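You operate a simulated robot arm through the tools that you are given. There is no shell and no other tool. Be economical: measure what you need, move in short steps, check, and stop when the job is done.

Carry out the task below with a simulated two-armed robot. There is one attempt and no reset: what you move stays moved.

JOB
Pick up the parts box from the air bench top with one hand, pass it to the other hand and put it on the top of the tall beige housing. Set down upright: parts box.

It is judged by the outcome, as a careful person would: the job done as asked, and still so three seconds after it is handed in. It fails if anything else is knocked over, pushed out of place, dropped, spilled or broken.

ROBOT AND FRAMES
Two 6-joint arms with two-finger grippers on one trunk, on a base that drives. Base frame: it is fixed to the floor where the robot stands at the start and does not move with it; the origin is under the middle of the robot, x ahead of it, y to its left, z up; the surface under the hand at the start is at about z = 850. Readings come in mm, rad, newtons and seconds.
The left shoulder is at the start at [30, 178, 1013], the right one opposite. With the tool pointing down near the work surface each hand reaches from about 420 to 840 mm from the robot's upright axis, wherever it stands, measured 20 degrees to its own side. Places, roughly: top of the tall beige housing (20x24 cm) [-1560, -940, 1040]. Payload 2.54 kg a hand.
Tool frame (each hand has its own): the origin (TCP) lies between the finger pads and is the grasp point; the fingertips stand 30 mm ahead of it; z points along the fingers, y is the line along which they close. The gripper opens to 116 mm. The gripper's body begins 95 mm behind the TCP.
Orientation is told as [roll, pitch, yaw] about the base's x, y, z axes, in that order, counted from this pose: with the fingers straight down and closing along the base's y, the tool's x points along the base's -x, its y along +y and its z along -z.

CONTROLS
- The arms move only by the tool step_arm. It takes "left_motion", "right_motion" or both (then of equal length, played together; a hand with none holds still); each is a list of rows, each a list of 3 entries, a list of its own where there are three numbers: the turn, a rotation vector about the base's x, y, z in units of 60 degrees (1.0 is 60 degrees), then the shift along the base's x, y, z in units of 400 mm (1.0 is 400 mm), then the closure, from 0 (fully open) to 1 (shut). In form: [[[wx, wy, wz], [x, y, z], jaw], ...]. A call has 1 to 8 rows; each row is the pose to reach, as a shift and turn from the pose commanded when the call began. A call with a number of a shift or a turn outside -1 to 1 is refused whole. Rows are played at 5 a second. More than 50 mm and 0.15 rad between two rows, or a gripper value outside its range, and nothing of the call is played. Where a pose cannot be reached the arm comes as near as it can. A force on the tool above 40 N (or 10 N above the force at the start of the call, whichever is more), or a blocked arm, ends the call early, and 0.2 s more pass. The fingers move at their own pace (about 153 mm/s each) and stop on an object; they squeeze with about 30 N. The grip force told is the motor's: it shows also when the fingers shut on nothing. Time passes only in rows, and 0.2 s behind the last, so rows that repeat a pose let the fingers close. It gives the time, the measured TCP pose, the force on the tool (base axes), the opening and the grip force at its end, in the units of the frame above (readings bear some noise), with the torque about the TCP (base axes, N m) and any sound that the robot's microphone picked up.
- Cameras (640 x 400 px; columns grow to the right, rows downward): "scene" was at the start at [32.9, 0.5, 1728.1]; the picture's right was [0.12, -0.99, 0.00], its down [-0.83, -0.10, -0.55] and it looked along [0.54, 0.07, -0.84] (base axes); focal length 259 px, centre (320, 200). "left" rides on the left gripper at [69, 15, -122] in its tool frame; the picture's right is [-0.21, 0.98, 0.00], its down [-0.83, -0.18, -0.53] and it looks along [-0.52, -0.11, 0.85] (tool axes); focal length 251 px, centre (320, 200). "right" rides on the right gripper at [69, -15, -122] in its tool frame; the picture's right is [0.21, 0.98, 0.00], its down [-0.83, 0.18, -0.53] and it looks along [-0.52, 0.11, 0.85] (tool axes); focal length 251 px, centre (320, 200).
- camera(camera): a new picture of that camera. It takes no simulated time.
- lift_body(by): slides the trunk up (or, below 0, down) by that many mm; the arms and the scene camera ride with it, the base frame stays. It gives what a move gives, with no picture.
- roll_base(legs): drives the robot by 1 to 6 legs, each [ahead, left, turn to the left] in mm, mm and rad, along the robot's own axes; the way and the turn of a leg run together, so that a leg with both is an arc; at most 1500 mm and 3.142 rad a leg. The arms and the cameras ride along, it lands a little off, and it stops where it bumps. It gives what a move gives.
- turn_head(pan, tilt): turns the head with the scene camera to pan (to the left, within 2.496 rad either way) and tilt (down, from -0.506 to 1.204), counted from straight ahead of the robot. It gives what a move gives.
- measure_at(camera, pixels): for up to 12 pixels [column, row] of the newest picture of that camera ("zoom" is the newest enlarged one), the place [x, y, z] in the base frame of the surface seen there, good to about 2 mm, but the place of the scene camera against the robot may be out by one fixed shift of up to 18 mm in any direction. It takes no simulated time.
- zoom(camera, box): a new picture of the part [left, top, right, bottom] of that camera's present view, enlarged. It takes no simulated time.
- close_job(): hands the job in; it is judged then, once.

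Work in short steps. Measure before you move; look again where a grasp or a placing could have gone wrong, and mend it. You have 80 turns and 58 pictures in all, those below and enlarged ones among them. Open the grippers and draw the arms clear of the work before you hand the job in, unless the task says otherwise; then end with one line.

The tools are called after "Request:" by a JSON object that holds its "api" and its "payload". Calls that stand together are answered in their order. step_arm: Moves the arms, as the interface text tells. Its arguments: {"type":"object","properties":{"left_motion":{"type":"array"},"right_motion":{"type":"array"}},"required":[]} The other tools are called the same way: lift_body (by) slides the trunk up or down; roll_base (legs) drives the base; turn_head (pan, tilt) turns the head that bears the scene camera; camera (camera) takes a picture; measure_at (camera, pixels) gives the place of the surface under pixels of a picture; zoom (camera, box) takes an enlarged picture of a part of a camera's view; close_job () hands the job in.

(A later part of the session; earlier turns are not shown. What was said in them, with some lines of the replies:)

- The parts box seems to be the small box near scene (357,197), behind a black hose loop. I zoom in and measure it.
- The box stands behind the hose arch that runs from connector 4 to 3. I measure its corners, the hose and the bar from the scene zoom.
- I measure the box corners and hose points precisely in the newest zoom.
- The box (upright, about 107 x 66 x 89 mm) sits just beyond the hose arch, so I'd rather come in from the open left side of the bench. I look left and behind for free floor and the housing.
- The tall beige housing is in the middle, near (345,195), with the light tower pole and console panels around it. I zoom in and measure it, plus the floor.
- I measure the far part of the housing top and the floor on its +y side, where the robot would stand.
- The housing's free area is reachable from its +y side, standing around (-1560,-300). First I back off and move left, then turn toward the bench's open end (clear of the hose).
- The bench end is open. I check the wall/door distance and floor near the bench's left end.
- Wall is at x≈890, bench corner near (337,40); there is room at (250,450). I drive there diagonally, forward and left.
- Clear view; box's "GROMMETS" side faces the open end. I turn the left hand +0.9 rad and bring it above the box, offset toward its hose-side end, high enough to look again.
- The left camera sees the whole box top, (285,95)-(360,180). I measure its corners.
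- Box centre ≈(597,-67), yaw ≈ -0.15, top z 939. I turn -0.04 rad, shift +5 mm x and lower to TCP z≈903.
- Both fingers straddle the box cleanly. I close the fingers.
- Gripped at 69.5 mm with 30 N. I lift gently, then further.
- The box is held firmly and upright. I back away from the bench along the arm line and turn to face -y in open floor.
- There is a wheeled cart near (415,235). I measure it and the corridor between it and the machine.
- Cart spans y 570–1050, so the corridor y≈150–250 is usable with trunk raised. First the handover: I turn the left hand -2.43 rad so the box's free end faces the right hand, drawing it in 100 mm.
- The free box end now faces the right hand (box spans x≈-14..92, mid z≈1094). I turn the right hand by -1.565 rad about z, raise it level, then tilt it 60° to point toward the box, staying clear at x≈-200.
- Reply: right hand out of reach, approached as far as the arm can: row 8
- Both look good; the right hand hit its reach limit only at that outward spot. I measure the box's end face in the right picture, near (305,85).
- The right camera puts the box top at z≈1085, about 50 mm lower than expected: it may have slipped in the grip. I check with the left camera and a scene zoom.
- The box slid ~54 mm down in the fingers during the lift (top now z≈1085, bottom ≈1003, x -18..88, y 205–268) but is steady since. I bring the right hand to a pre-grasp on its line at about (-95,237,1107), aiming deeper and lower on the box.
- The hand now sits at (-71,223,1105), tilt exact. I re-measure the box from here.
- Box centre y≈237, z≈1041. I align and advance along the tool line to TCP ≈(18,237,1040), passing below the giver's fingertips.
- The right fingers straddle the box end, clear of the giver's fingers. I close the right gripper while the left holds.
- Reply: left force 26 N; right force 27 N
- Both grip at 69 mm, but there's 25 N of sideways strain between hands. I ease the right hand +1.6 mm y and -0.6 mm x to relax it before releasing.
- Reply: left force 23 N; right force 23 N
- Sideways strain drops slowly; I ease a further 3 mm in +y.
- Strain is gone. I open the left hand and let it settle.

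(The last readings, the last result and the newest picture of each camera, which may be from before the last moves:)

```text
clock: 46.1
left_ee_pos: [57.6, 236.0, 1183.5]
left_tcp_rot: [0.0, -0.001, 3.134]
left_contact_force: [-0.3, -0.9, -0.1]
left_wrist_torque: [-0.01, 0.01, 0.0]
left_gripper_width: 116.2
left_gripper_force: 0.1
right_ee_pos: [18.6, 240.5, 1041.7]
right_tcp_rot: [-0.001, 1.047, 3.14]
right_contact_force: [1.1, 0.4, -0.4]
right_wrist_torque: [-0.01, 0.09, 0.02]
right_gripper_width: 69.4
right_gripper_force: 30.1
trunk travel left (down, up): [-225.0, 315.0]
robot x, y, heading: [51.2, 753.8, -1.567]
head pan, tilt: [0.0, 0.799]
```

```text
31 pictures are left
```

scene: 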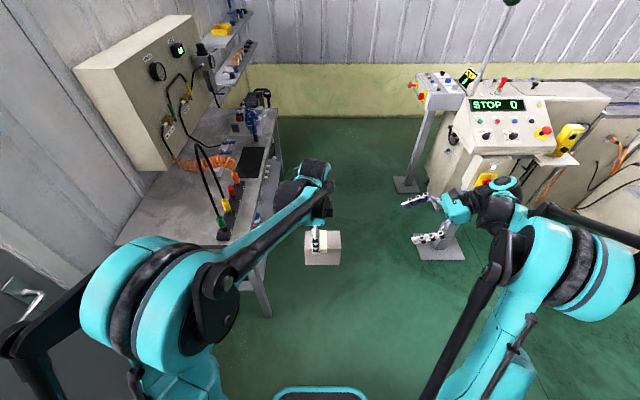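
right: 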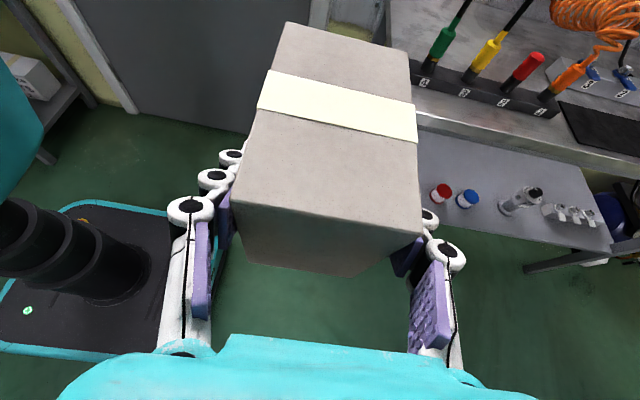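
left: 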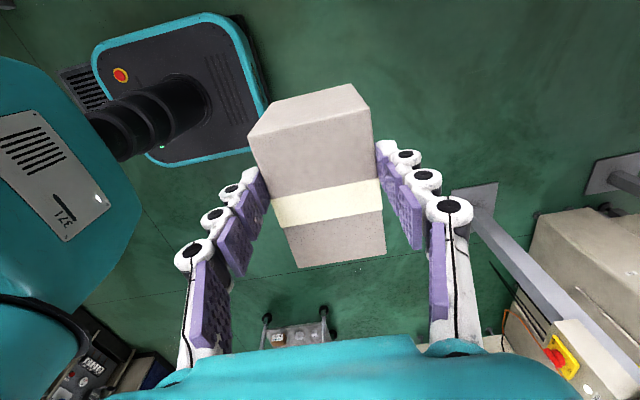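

The right hand holds the box alone and upright. I draw the left hand away up-left, then raise the trunk for travel.

Request:
{"api": "step_arm", "payload": {"left_motion": [[[0, 0, 0], [0, 0, 0.1], 0], [[0, 0, 0], [0.1, 0, 0.15], 0], [[0, 0, 0], [0.2, 0.02, 0.15], 0], [[0, 0, 0], [0.3, 0.04, 0.15], 0], [[0, 0, 0], [0.4, 0.07, 0.15], 0], [[0, 0, 0], [0.5, 0.1, 0.15], 0]]}}

Request:
{"api": "lift_body", "payload": {"by": 230}}

Request:
{"api": "turn_head", "payload": {"pan": -0.3, "tilt": 0.8}}

Request:
{"api": "camera", "payload": {"camera": "scene"}}

Request:
{"api": "camera", "payload": {"camera": "right"}}

```text
clock: 47.5
left_ee_pos: [261.7, 281.2, 1244.3]
left_tcp_rot: [0.0, -0.002, 3.135]
left_contact_force: [0.5, 0.0, 0.6]
left_wrist_torque: [-0.01, -0.02, -0.01]
left_gripper_width: 115.9
left_gripper_force: 0.0
right_ee_pos: [18.9, 240.3, 1043.8]
right_tcp_rot: [0.001, 1.047, 3.142]
right_contact_force: [0.2, 0.3, -0.4]
right_wrist_torque: [-0.02, 0.07, -0.03]
right_gripper_width: 69.4
right_gripper_force: 30.0
trunk travel left (down, up): [-225.0, 315.0]
robot x, y, heading: [49.6, 755.2, -1.576]
head pan, tilt: [0.0, 0.799]
```

```text
clock: 49.9
left_ee_pos: [260.1, 279.8, 1472.2]
left_tcp_rot: [0.0, -0.001, 3.135]
left_contact_force: [-0.4, -0.6, 0.0]
left_wrist_torque: [0.04, -0.01, 0.01]
left_gripper_width: 116.1
left_gripper_force: 0.0
right_ee_pos: [18.3, 239.4, 1271.8]
right_tcp_rot: [-0.003, 1.047, 3.14]
right_contact_force: [0.4, -0.5, -4.0]
right_wrist_torque: [0.0, 0.11, -0.01]
right_gripper_width: 69.4
right_gripper_force: 29.9
trunk travel left (down, up): [-455.0, 85.0]
robot x, y, heading: [49.9, 756.2, -1.579]
head pan, tilt: [0.0, 0.799]
```

```text
clock: 50.7
left_ee_pos: [259.5, 279.4, 1472.8]
left_tcp_rot: [0.001, 0.001, 3.135]
left_contact_force: [0.1, 0.1, -0.5]
left_wrist_torque: [-0.01, 0.01, 0.0]
left_gripper_width: 116.0
left_gripper_force: 0.0
right_ee_pos: [17.3, 239.9, 1271.8]
right_tcp_rot: [-0.002, 1.048, 3.138]
right_contact_force: [0.1, -0.4, -3.2]
right_wrist_torque: [0.0, 0.03, 0.01]
right_gripper_width: 69.2
right_gripper_force: 30.0
trunk travel left (down, up): [-455.0, 85.0]
robot x, y, heading: [46.8, 753.7, -1.579]
head pan, tilt: [-0.3, 0.799]
```

```text
30 pictures are left
```

scene: 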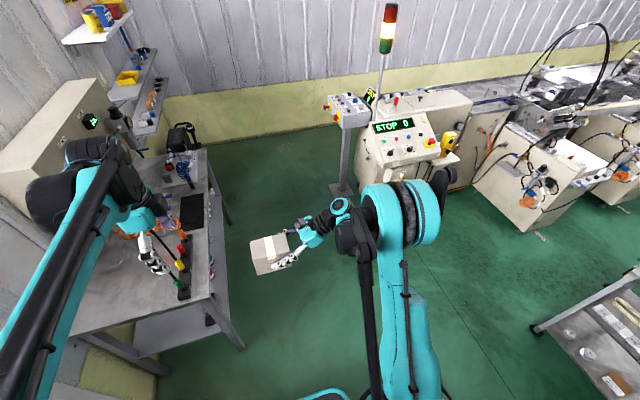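

```text
29 pictures are left
```

right: 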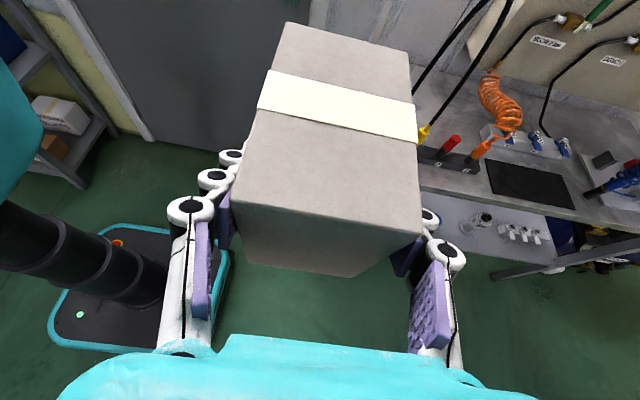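

The grip is steady. I strafe right, then forward-right into the corridor, then right to about (-1600,200), between the cart and the machine.

Request:
{"api": "roll_base", "payload": {"legs": [[0, -700, 0], [550, -500, 0]]}}

Request:
{"api": "turn_head", "payload": {"pan": -0.8, "tilt": 0.75}}

Request:
{"api": "camera", "payload": {"camera": "scene"}}

```text
clock: 58.1
left_ee_pos: [-942.6, -255.6, 1473.1]
left_tcp_rot: [0.003, 0.001, 3.137]
left_contact_force: [-0.5, 0.5, 0.0]
left_wrist_torque: [0.02, 0.0, -0.03]
left_gripper_width: 115.9
left_gripper_force: 0.0
right_ee_pos: [-1184.1, -296.0, 1273.9]
right_tcp_rot: [-0.002, 1.048, -3.141]
right_contact_force: [0.4, 0.5, -2.5]
right_wrist_torque: [0.01, 0.06, -0.01]
right_gripper_width: 69.4
right_gripper_force: 29.8
trunk travel left (down, up): [-455.0, 85.0]
robot x, y, heading: [-1155.3, 220.2, -1.575]
head pan, tilt: [-0.3, 0.799]
```

```text
clock: 59.1
left_ee_pos: [-942.6, -255.6, 1472.5]
left_tcp_rot: [0.0, 0.0, 3.138]
left_contact_force: [0.5, 0.6, 0.2]
left_wrist_torque: [0.01, 0.04, -0.03]
left_gripper_width: 116.0
left_gripper_force: 0.1
right_ee_pos: [-1184.5, -296.2, 1272.8]
right_tcp_rot: [-0.001, 1.047, -3.14]
right_contact_force: [-0.4, -0.2, -3.3]
right_wrist_torque: [0.01, 0.09, 0.01]
right_gripper_width: 69.4
right_gripper_force: 29.5
trunk travel left (down, up): [-455.0, 85.0]
robot x, y, heading: [-1154.3, 219.3, -1.575]
head pan, tilt: [-0.799, 0.75]
```

```text
28 pictures are left
```

scene: 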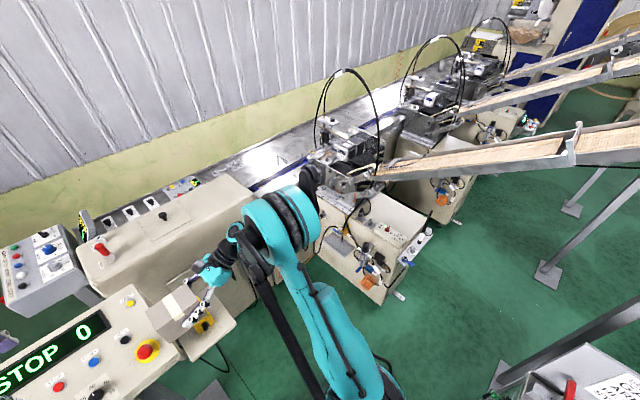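

Conveyor chutes and stands lie to the right. I measure those and the machine near the intended standing place.

Request:
{"api": "measure_at", "payload": {"camera": "scene", "pixels": [[545, 275], [500, 375], [560, 345], [470, 170], [580, 165], [385, 295], [430, 235], [350, 250], [330, 150], [400, 297], [350, 75], [590, 370]]}}

Request:
{"api": "turn_head", "payload": {"pan": -1.5, "tilt": 0.7}}

Request:
{"api": "camera", "payload": {"camera": "scene"}}

```text
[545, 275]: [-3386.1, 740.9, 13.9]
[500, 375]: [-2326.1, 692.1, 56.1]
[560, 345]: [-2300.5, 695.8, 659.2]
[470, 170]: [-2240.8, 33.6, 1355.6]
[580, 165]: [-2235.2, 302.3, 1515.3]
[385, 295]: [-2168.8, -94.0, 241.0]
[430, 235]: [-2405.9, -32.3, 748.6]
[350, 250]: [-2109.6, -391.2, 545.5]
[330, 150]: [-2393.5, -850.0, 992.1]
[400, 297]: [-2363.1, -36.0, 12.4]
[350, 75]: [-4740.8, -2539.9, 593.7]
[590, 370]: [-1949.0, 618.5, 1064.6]
```

```text
clock: 60.1
left_ee_pos: [-942.3, -255.7, 1473.2]
left_tcp_rot: [-0.001, 0.0, 3.137]
left_contact_force: [0.0, 0.2, -0.9]
left_wrist_torque: [-0.02, -0.02, 0.02]
left_gripper_width: 116.0
left_gripper_force: 0.0
right_ee_pos: [-1184.9, -297.7, 1273.2]
right_tcp_rot: [-0.002, 1.048, -3.14]
right_contact_force: [-0.9, 0.1, -3.1]
right_wrist_torque: [-0.05, 0.05, -0.03]
right_gripper_width: 69.5
right_gripper_force: 29.9
trunk travel left (down, up): [-455.0, 85.0]
robot x, y, heading: [-1156.0, 217.2, -1.576]
head pan, tilt: [-1.499, 0.7]
```

```text
27 pictures are left
```

scene: 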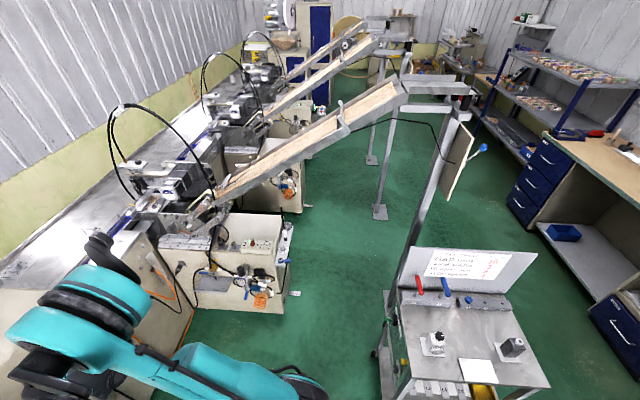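

The nearest chute is around x≈-2240. I check how far the right elbow sticks out.

Request:
{"api": "measure_at", "payload": {"camera": "scene", "pixels": [[100, 240], [110, 285], [60, 360], [320, 125], [230, 185], [215, 160], [245, 245], [395, 90], [415, 240], [430, 245], [385, 330]]}}

```text
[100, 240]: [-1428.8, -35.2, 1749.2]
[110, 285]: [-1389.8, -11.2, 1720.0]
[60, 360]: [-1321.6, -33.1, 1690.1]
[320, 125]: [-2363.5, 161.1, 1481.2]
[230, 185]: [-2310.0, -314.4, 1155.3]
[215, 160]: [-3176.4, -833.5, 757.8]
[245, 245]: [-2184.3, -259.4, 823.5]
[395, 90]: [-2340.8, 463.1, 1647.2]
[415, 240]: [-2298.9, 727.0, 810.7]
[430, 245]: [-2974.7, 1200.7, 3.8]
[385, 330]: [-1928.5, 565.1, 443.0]
```

Elbow sits at only 280 mm right and z≈1750, so there is ample clearance. I strafe right 445 and go forward 350.

Request:
{"api": "roll_base", "payload": {"legs": [[0, -445, 0], [350, 0, 0]]}}

Request:
{"api": "turn_head", "payload": {"pan": 0, "tilt": 0.85}}

Request:
{"api": "camera", "payload": {"camera": "scene"}}

```text
clock: 64.7
left_ee_pos: [-1384.1, -598.8, 1472.2]
left_tcp_rot: [0.001, 0.0, 3.142]
left_contact_force: [0.0, 0.3, -0.4]
left_wrist_torque: [-0.02, -0.01, 0.0]
left_gripper_width: 116.1
left_gripper_force: 0.1
right_ee_pos: [-1625.3, -640.0, 1273.0]
right_tcp_rot: [-0.001, 1.047, -3.137]
right_contact_force: [-0.2, 0.0, -3.4]
right_wrist_torque: [-0.03, 0.06, 0.03]
right_gripper_width: 69.3
right_gripper_force: 30.2
trunk travel left (down, up): [-455.0, 85.0]
robot x, y, heading: [-1597.3, -123.3, -1.573]
head pan, tilt: [-1.499, 0.7]
```

```text
clock: 66.3
left_ee_pos: [-1384.9, -598.5, 1474.1]
left_tcp_rot: [0.001, 0.001, 3.142]
left_contact_force: [-0.4, -0.1, 0.1]
left_wrist_torque: [0.0, 0.03, -0.01]
left_gripper_width: 116.3
left_gripper_force: 0.0
right_ee_pos: [-1626.9, -640.7, 1273.0]
right_tcp_rot: [-0.003, 1.046, -3.135]
right_contact_force: [0.3, 0.3, -2.1]
right_wrist_torque: [-0.01, 0.07, -0.03]
right_gripper_width: 69.4
right_gripper_force: 29.1
trunk travel left (down, up): [-455.0, 85.0]
robot x, y, heading: [-1595.7, -126.0, -1.567]
head pan, tilt: [0.0, 0.85]
```

```text
26 pictures are left
```

scene: 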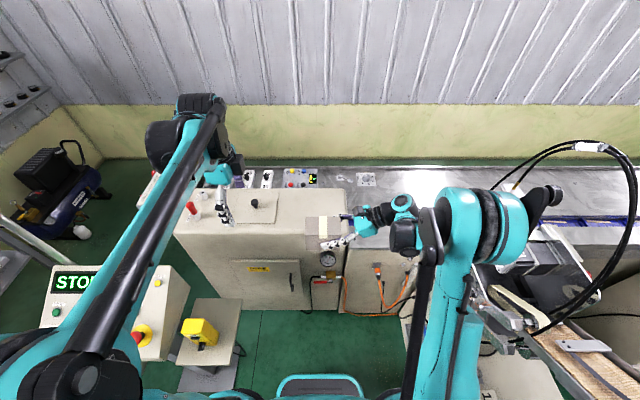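

The housing top's free part is right of the knob plate, near (310,205). I measure it and the surrounding edges.

Request:
{"api": "zoom", "payload": {"camera": "scene", "box": [220, 160, 420, 285]}}

Request:
{"api": "measure_at", "payload": {"camera": "scene", "pixels": [[300, 195], [335, 195], [300, 210], [285, 230], [270, 210], [275, 195], [300, 235], [325, 262], [350, 235], [365, 230], [360, 200], [312, 180]]}}

```text
3.20 times, centred on (320, 222) of scene
```

zoom: 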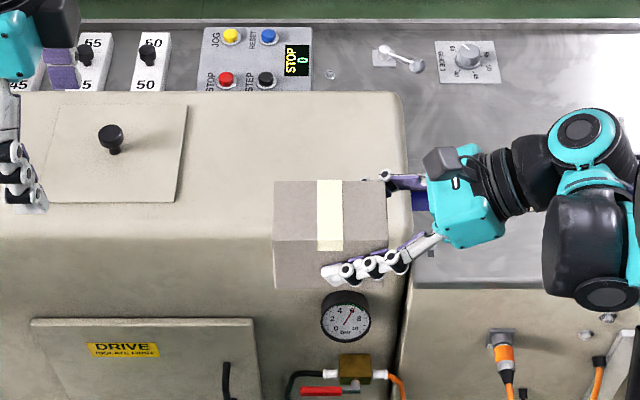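

```text
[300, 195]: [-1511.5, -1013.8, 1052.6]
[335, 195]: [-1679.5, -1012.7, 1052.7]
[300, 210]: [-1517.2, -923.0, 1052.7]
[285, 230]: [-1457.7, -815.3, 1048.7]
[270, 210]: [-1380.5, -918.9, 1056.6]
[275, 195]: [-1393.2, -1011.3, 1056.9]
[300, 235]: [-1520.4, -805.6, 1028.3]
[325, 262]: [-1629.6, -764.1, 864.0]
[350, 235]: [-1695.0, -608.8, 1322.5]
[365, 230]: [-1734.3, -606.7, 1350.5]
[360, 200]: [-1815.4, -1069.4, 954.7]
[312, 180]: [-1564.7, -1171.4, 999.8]
```

Top surface is at true z≈1048.5, flat over x≈-1670..-1400. I drive 200 mm forward, then extend the right arm to above (-1577,-940).

Request:
{"api": "roll_base", "payload": {"legs": [[200, 0, 0]]}}

Request:
{"api": "camera", "payload": {"camera": "scene"}}

```text
clock: 67.9
left_ee_pos: [-1383.9, -795.7, 1473.1]
left_tcp_rot: [-0.001, -0.002, -3.14]
left_contact_force: [0.3, -0.5, -0.2]
left_wrist_torque: [0.0, 0.01, 0.0]
left_gripper_width: 115.9
left_gripper_force: 0.1
right_ee_pos: [-1625.8, -836.9, 1272.9]
right_tcp_rot: [-0.001, 1.046, -3.135]
right_contact_force: [-0.5, 0.5, -3.8]
right_wrist_torque: [-0.02, 0.06, -0.01]
right_gripper_width: 69.3
right_gripper_force: 30.2
trunk travel left (down, up): [-455.0, 85.0]
robot x, y, heading: [-1599.3, -321.0, -1.569]
head pan, tilt: [0.0, 0.85]
```

```text
24 pictures are left
```

scene: 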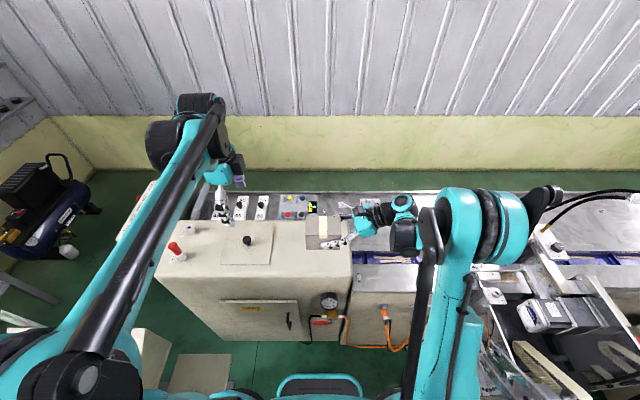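

Path is clear. I extend to above the spot and come down to TCP z≈1130 (box bottom ~37 mm above the top).

Request:
{"api": "step_arm", "payload": {"right_motion": [[[0, 0, 0], [0.04, -0.08, 0], 1], [[0, 0, 0], [0.08, -0.16, 0], 1], [[0, 0, 0], [0.122, -0.258, 0], 1], [[0, 0, 0], [0.122, -0.258, -0.09], 1], [[0, 0, 0], [0.122, -0.258, -0.18], 1], [[0, 0, 0], [0.122, -0.258, -0.27], 1], [[0, 0, 0], [0.122, -0.258, -0.3575], 1], [[0, 0, 0], [0.122, -0.258, -0.3575], 1]]}}

Request:
{"api": "zoom", "payload": {"camera": "scene", "box": [220, 160, 420, 285]}}

Request:
{"api": "camera", "payload": {"camera": "right"}}

```text
clock: 69.7
left_ee_pos: [-1383.6, -795.4, 1472.7]
left_tcp_rot: [-0.002, 0.0, -3.139]
left_contact_force: [0.3, 0.7, -0.2]
left_wrist_torque: [-0.06, 0.03, -0.05]
left_gripper_width: 116.2
left_gripper_force: 0.1
right_ee_pos: [-1575.4, -942.6, 1132.4]
right_tcp_rot: [-0.002, 1.047, -3.133]
right_contact_force: [-0.9, 0.5, -2.2]
right_wrist_torque: [-0.04, 0.1, -0.01]
right_gripper_width: 69.3
right_gripper_force: 29.7
trunk travel left (down, up): [-455.0, 85.0]
robot x, y, heading: [-1596.6, -322.4, -1.566]
head pan, tilt: [0.0, 0.85]
```

```text
3.20 times, centred on (320, 222) of scene
```

zoom: 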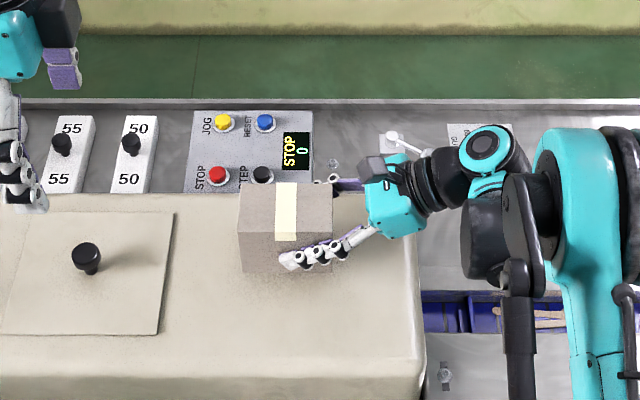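

```text
22 pictures are left
```

right: 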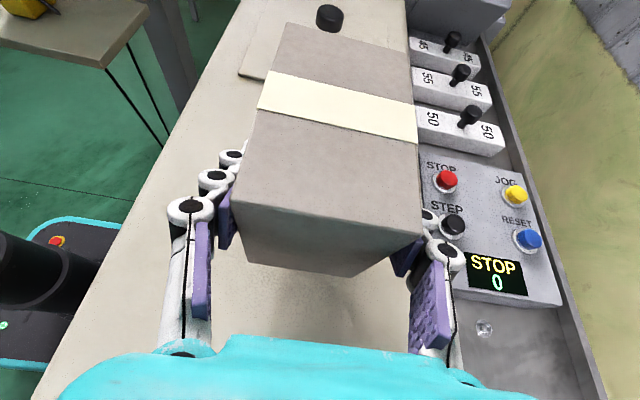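

The box hovers over the free area. I measure the surface and box from the right camera to set the final height.

Request:
{"api": "measure_at", "payload": {"camera": "right", "pixels": [[235, 110], [200, 150], [290, 300], [340, 310], [180, 170], [248, 255], [350, 270], [240, 205], [415, 230], [240, 55], [130, 300]]}}

```text
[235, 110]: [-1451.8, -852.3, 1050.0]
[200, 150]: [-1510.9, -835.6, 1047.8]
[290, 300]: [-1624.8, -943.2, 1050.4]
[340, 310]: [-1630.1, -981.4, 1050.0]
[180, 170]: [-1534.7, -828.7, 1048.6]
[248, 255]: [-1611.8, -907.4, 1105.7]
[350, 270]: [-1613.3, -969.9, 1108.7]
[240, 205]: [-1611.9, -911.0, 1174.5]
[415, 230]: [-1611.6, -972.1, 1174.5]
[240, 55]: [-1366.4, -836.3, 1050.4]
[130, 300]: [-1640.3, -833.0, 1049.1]
```

Surface z≈1050, box bottom ≈1085. I lower 30 mm slowly and read the force.

Request:
{"api": "step_arm", "payload": {"right_motion": [[[0, 0, 0], [0, 0, -0.025], 1], [[0, 0, 0], [0, 0, -0.05], 1], [[0, 0, 0], [0, 0, -0.065], 1], [[0, 0, 0], [0, 0, -0.075], 1], [[0, 0, 0], [0, 0, -0.075], 1]]}}

Request:
{"api": "camera", "payload": {"camera": "right"}}

```text
clock: 70.9
left_ee_pos: [-1383.7, -797.8, 1472.7]
left_tcp_rot: [-0.001, 0.0, -3.138]
left_contact_force: [0.2, 1.1, 0.5]
left_wrist_torque: [-0.02, 0.02, -0.03]
left_gripper_width: 115.7
left_gripper_force: 0.1
right_ee_pos: [-1575.2, -942.2, 1100.8]
right_tcp_rot: [-0.001, 1.048, -3.135]
right_contact_force: [-0.2, -0.2, -2.8]
right_wrist_torque: [0.0, 0.05, -0.02]
right_gripper_width: 69.1
right_gripper_force: 30.9
trunk travel left (down, up): [-455.0, 85.0]
robot x, y, heading: [-1597.6, -323.9, -1.571]
head pan, tilt: [0.0, 0.85]
```

```text
21 pictures are left
```

right: 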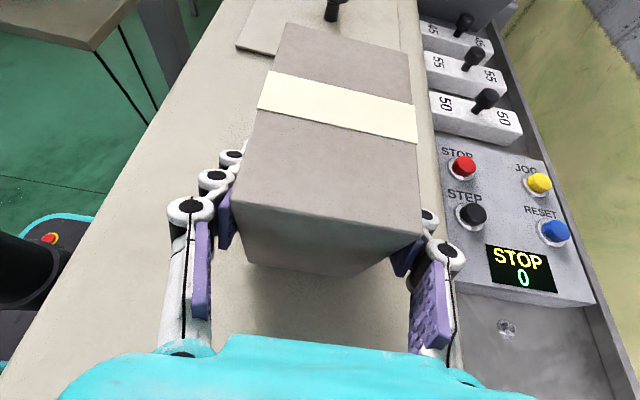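

Not touching yet (force z -2.8 = weight). I continue in 1 mm rows.

Request:
{"api": "step_arm", "payload": {"right_motion": [[[0, 0, 0], [0, 0, -0.0025], 1], [[0, 0, 0], [0, 0, -0.005], 1], [[0, 0, 0], [0, 0, -0.0075], 1], [[0, 0, 0], [0, 0, -0.01], 1], [[0, 0, 0], [0, 0, -0.0125], 1], [[0, 0, 0], [0, 0, -0.0125], 1]]}}

```text
clock: 72.3
left_ee_pos: [-1382.7, -795.2, 1473.3]
left_tcp_rot: [0.0, -0.001, -3.141]
left_contact_force: [-0.2, -0.2, -0.2]
left_wrist_torque: [0.02, 0.04, -0.02]
left_gripper_width: 116.0
left_gripper_force: 0.1
right_ee_pos: [-1576.3, -940.7, 1096.3]
right_tcp_rot: [0.004, 1.05, -3.133]
right_contact_force: [1.6, -7.5, 21.9]
right_wrist_torque: [0.04, -0.44, -0.19]
right_gripper_width: 69.4
right_gripper_force: 29.8
trunk travel left (down, up): [-455.0, 85.0]
robot x, y, heading: [-1596.9, -322.4, -1.566]
head pan, tilt: [0.0, 0.85]
```

The box is resting on the top (22 N up). I relax 1 mm and look before opening.

Request:
{"api": "step_arm", "payload": {"right_motion": [[[0, 0, 0], [0, 0, 0.002], 1], [[0, 0, 0], [0, 0, 0.0025], 1]]}}

Request:
{"api": "camera", "payload": {"camera": "right"}}

Request:
{"api": "zoom", "payload": {"camera": "scene", "box": [240, 170, 400, 270]}}

```text
clock: 72.9
left_ee_pos: [-1384.2, -795.0, 1473.1]
left_tcp_rot: [0.001, -0.002, -3.141]
left_contact_force: [-0.5, -0.8, 0.5]
left_wrist_torque: [0.02, 0.04, -0.02]
left_gripper_width: 115.8
left_gripper_force: 0.2
right_ee_pos: [-1577.1, -939.9, 1095.6]
right_tcp_rot: [0.001, 1.047, -3.133]
right_contact_force: [3.0, -8.2, 20.2]
right_wrist_torque: [-0.39, -0.9, -0.26]
right_gripper_width: 69.4
right_gripper_force: 29.8
trunk travel left (down, up): [-455.0, 85.0]
robot x, y, heading: [-1599.4, -324.1, -1.567]
head pan, tilt: [0.0, 0.85]
```

```text
20 pictures are left
```

right: 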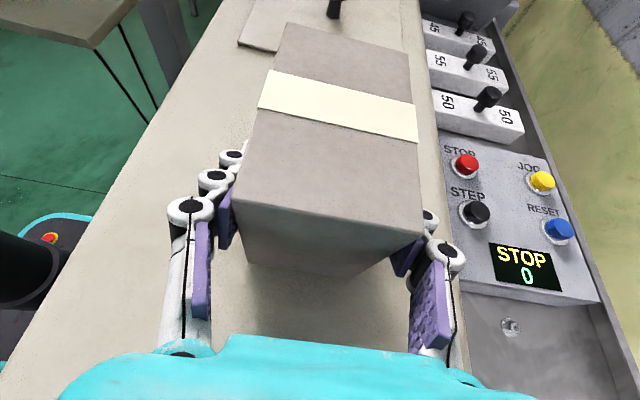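

```text
4.00 times, centred on (320, 220) of scene
```

zoom: 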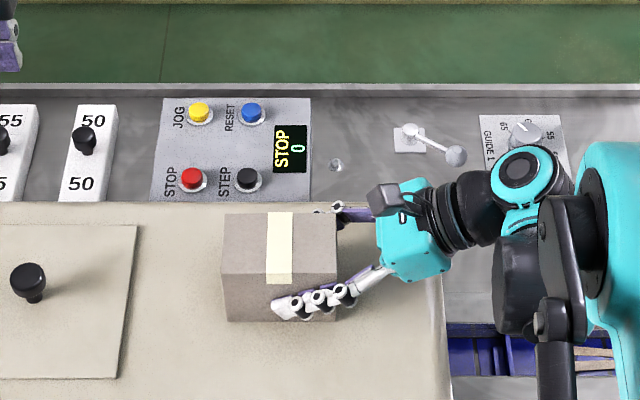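

I check the box's level by measuring the top corners.

Request:
{"api": "measure_at", "payload": {"camera": "right", "pixels": [[242, 198], [412, 228], [290, 30], [402, 55], [330, 90], [252, 255], [345, 270], [290, 300]]}}

Request:
{"api": "measure_at", "payload": {"camera": "zoom", "pixels": [[228, 220], [330, 220], [228, 270], [330, 270], [230, 316], [260, 318], [215, 330], [300, 335]]}}

```text
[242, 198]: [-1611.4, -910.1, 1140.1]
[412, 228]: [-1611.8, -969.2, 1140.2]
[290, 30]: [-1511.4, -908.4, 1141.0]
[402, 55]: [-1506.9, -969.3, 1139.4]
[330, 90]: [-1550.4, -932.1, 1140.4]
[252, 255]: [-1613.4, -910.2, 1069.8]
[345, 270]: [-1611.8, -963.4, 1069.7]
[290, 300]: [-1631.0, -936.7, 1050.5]
```

```text
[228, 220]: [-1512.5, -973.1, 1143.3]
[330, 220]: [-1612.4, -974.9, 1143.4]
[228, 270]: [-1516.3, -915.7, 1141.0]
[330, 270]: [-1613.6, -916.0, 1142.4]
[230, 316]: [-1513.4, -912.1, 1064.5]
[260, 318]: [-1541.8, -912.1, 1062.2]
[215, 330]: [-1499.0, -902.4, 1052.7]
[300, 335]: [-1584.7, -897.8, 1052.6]
```

Top is level at 1140 = surface 1050 + 90 mm, so it sits flat. I open the right gripper and settle.

Request:
{"api": "step_arm", "payload": {"right_motion": [[[0, 0, 0], [0, 0, 0], 0.36], [[0, 0, 0], [0, 0, 0], 0.3], [[0, 0, 0], [0, 0, 0], 0.15], [[0, 0, 0], [0, 0, 0], 0], [[0, 0, 0], [0, 0, 0], 0], [[0, 0, 0], [0, 0, 0], 0]]}}

Request:
{"api": "camera", "payload": {"camera": "right"}}

```text
clock: 74.3
left_ee_pos: [-1382.8, -796.1, 1473.7]
left_tcp_rot: [0.001, -0.001, -3.141]
left_contact_force: [0.1, 0.2, -0.3]
left_wrist_torque: [-0.03, 0.01, -0.04]
left_gripper_width: 115.9
left_gripper_force: 0.1
right_ee_pos: [-1575.7, -940.0, 1097.0]
right_tcp_rot: [-0.002, 1.047, -3.134]
right_contact_force: [0.4, 0.8, 0.9]
right_wrist_torque: [0.0, 0.03, 0.03]
right_gripper_width: 116.1
right_gripper_force: 0.1
trunk travel left (down, up): [-455.0, 85.0]
robot x, y, heading: [-1599.6, -321.5, -1.571]
head pan, tilt: [0.0, 0.85]
```

```text
18 pictures are left
```

right: 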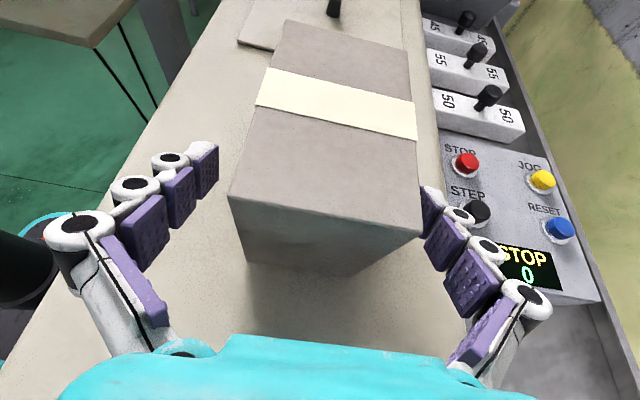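

Released, box standing. I retract along the tool axis, then lift up.

Request:
{"api": "step_arm", "payload": {"right_motion": [[[0, 0, 0], [-0.06, 0, 0.035], 0], [[0, 0, 0], [-0.13, 0, 0.075], 0], [[0, 0, 0], [-0.22, 0, 0.127], 0], [[0, 0, 0], [-0.3, 0, 0.173], 0], [[0, 0, 0], [-0.34, 0, 0.27], 0], [[0, 0, 0], [-0.34, 0.06, 0.37], 0], [[0, 0, 0], [-0.34, 0.15, 0.43], 0]]}}

Request:
{"api": "roll_base", "payload": {"legs": [[-200, 0, 0]]}}

Request:
{"api": "camera", "payload": {"camera": "scene"}}

Request:
{"api": "zoom", "payload": {"camera": "scene", "box": [220, 160, 420, 285]}}

```text
clock: 75.9
left_ee_pos: [-1382.2, -793.7, 1473.0]
left_tcp_rot: [0.001, 0.001, -3.141]
left_contact_force: [-0.3, 0.7, 0.6]
left_wrist_torque: [-0.06, -0.05, -0.01]
left_gripper_width: 115.9
left_gripper_force: 0.1
right_ee_pos: [-1711.6, -877.1, 1268.6]
right_tcp_rot: [0.003, 1.047, -3.131]
right_contact_force: [-0.1, 0.5, 0.2]
right_wrist_torque: [-0.03, 0.02, -0.04]
right_gripper_width: 116.0
right_gripper_force: 0.0
trunk travel left (down, up): [-455.0, 85.0]
robot x, y, heading: [-1595.4, -319.8, -1.57]
head pan, tilt: [0.0, 0.85]
```

```text
clock: 77.5
left_ee_pos: [-1380.4, -599.9, 1474.0]
left_tcp_rot: [-0.001, 0.0, -3.131]
left_contact_force: [0.3, -0.3, -0.3]
left_wrist_torque: [0.0, 0.01, -0.02]
left_gripper_width: 116.2
left_gripper_force: 0.0
right_ee_pos: [-1707.0, -686.5, 1266.9]
right_tcp_rot: [-0.001, 1.048, -3.126]
right_contact_force: [0.5, -0.2, 0.2]
right_wrist_torque: [-0.03, 0.01, -0.01]
right_gripper_width: 116.0
right_gripper_force: 0.1
trunk travel left (down, up): [-455.0, 85.0]
robot x, y, heading: [-1603.1, -129.1, -1.557]
head pan, tilt: [0.0, 0.85]
```

```text
17 pictures are left
```

scene: 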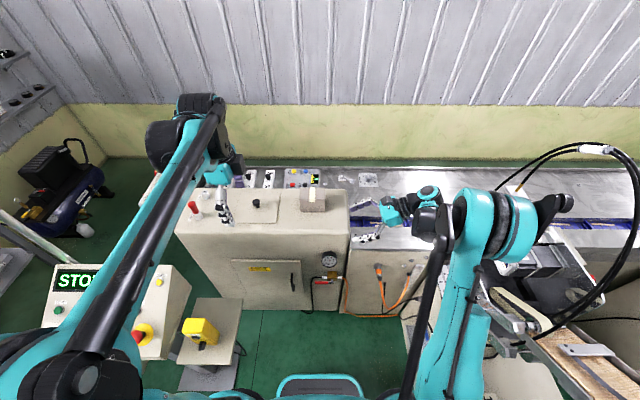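

```text
3.20 times, centred on (320, 222) of scene
```

zoom: 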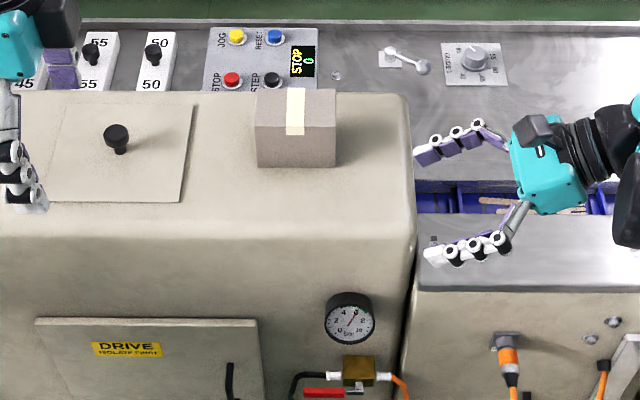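

The box stands upright on the housing top, well inside its edges, with both grippers open and drawn clear. I hand the job in.

Request:
{"api": "close_job", "payload": {}}

```text
The job is handed in.
```

The parts box was picked up with the left hand, passed to the right hand, and set upright on top of the tall beige housing. It slid about 54 mm down in the left fingers during the lift but wasn't dropped, and the last pictures show nothing nearby disturbed.
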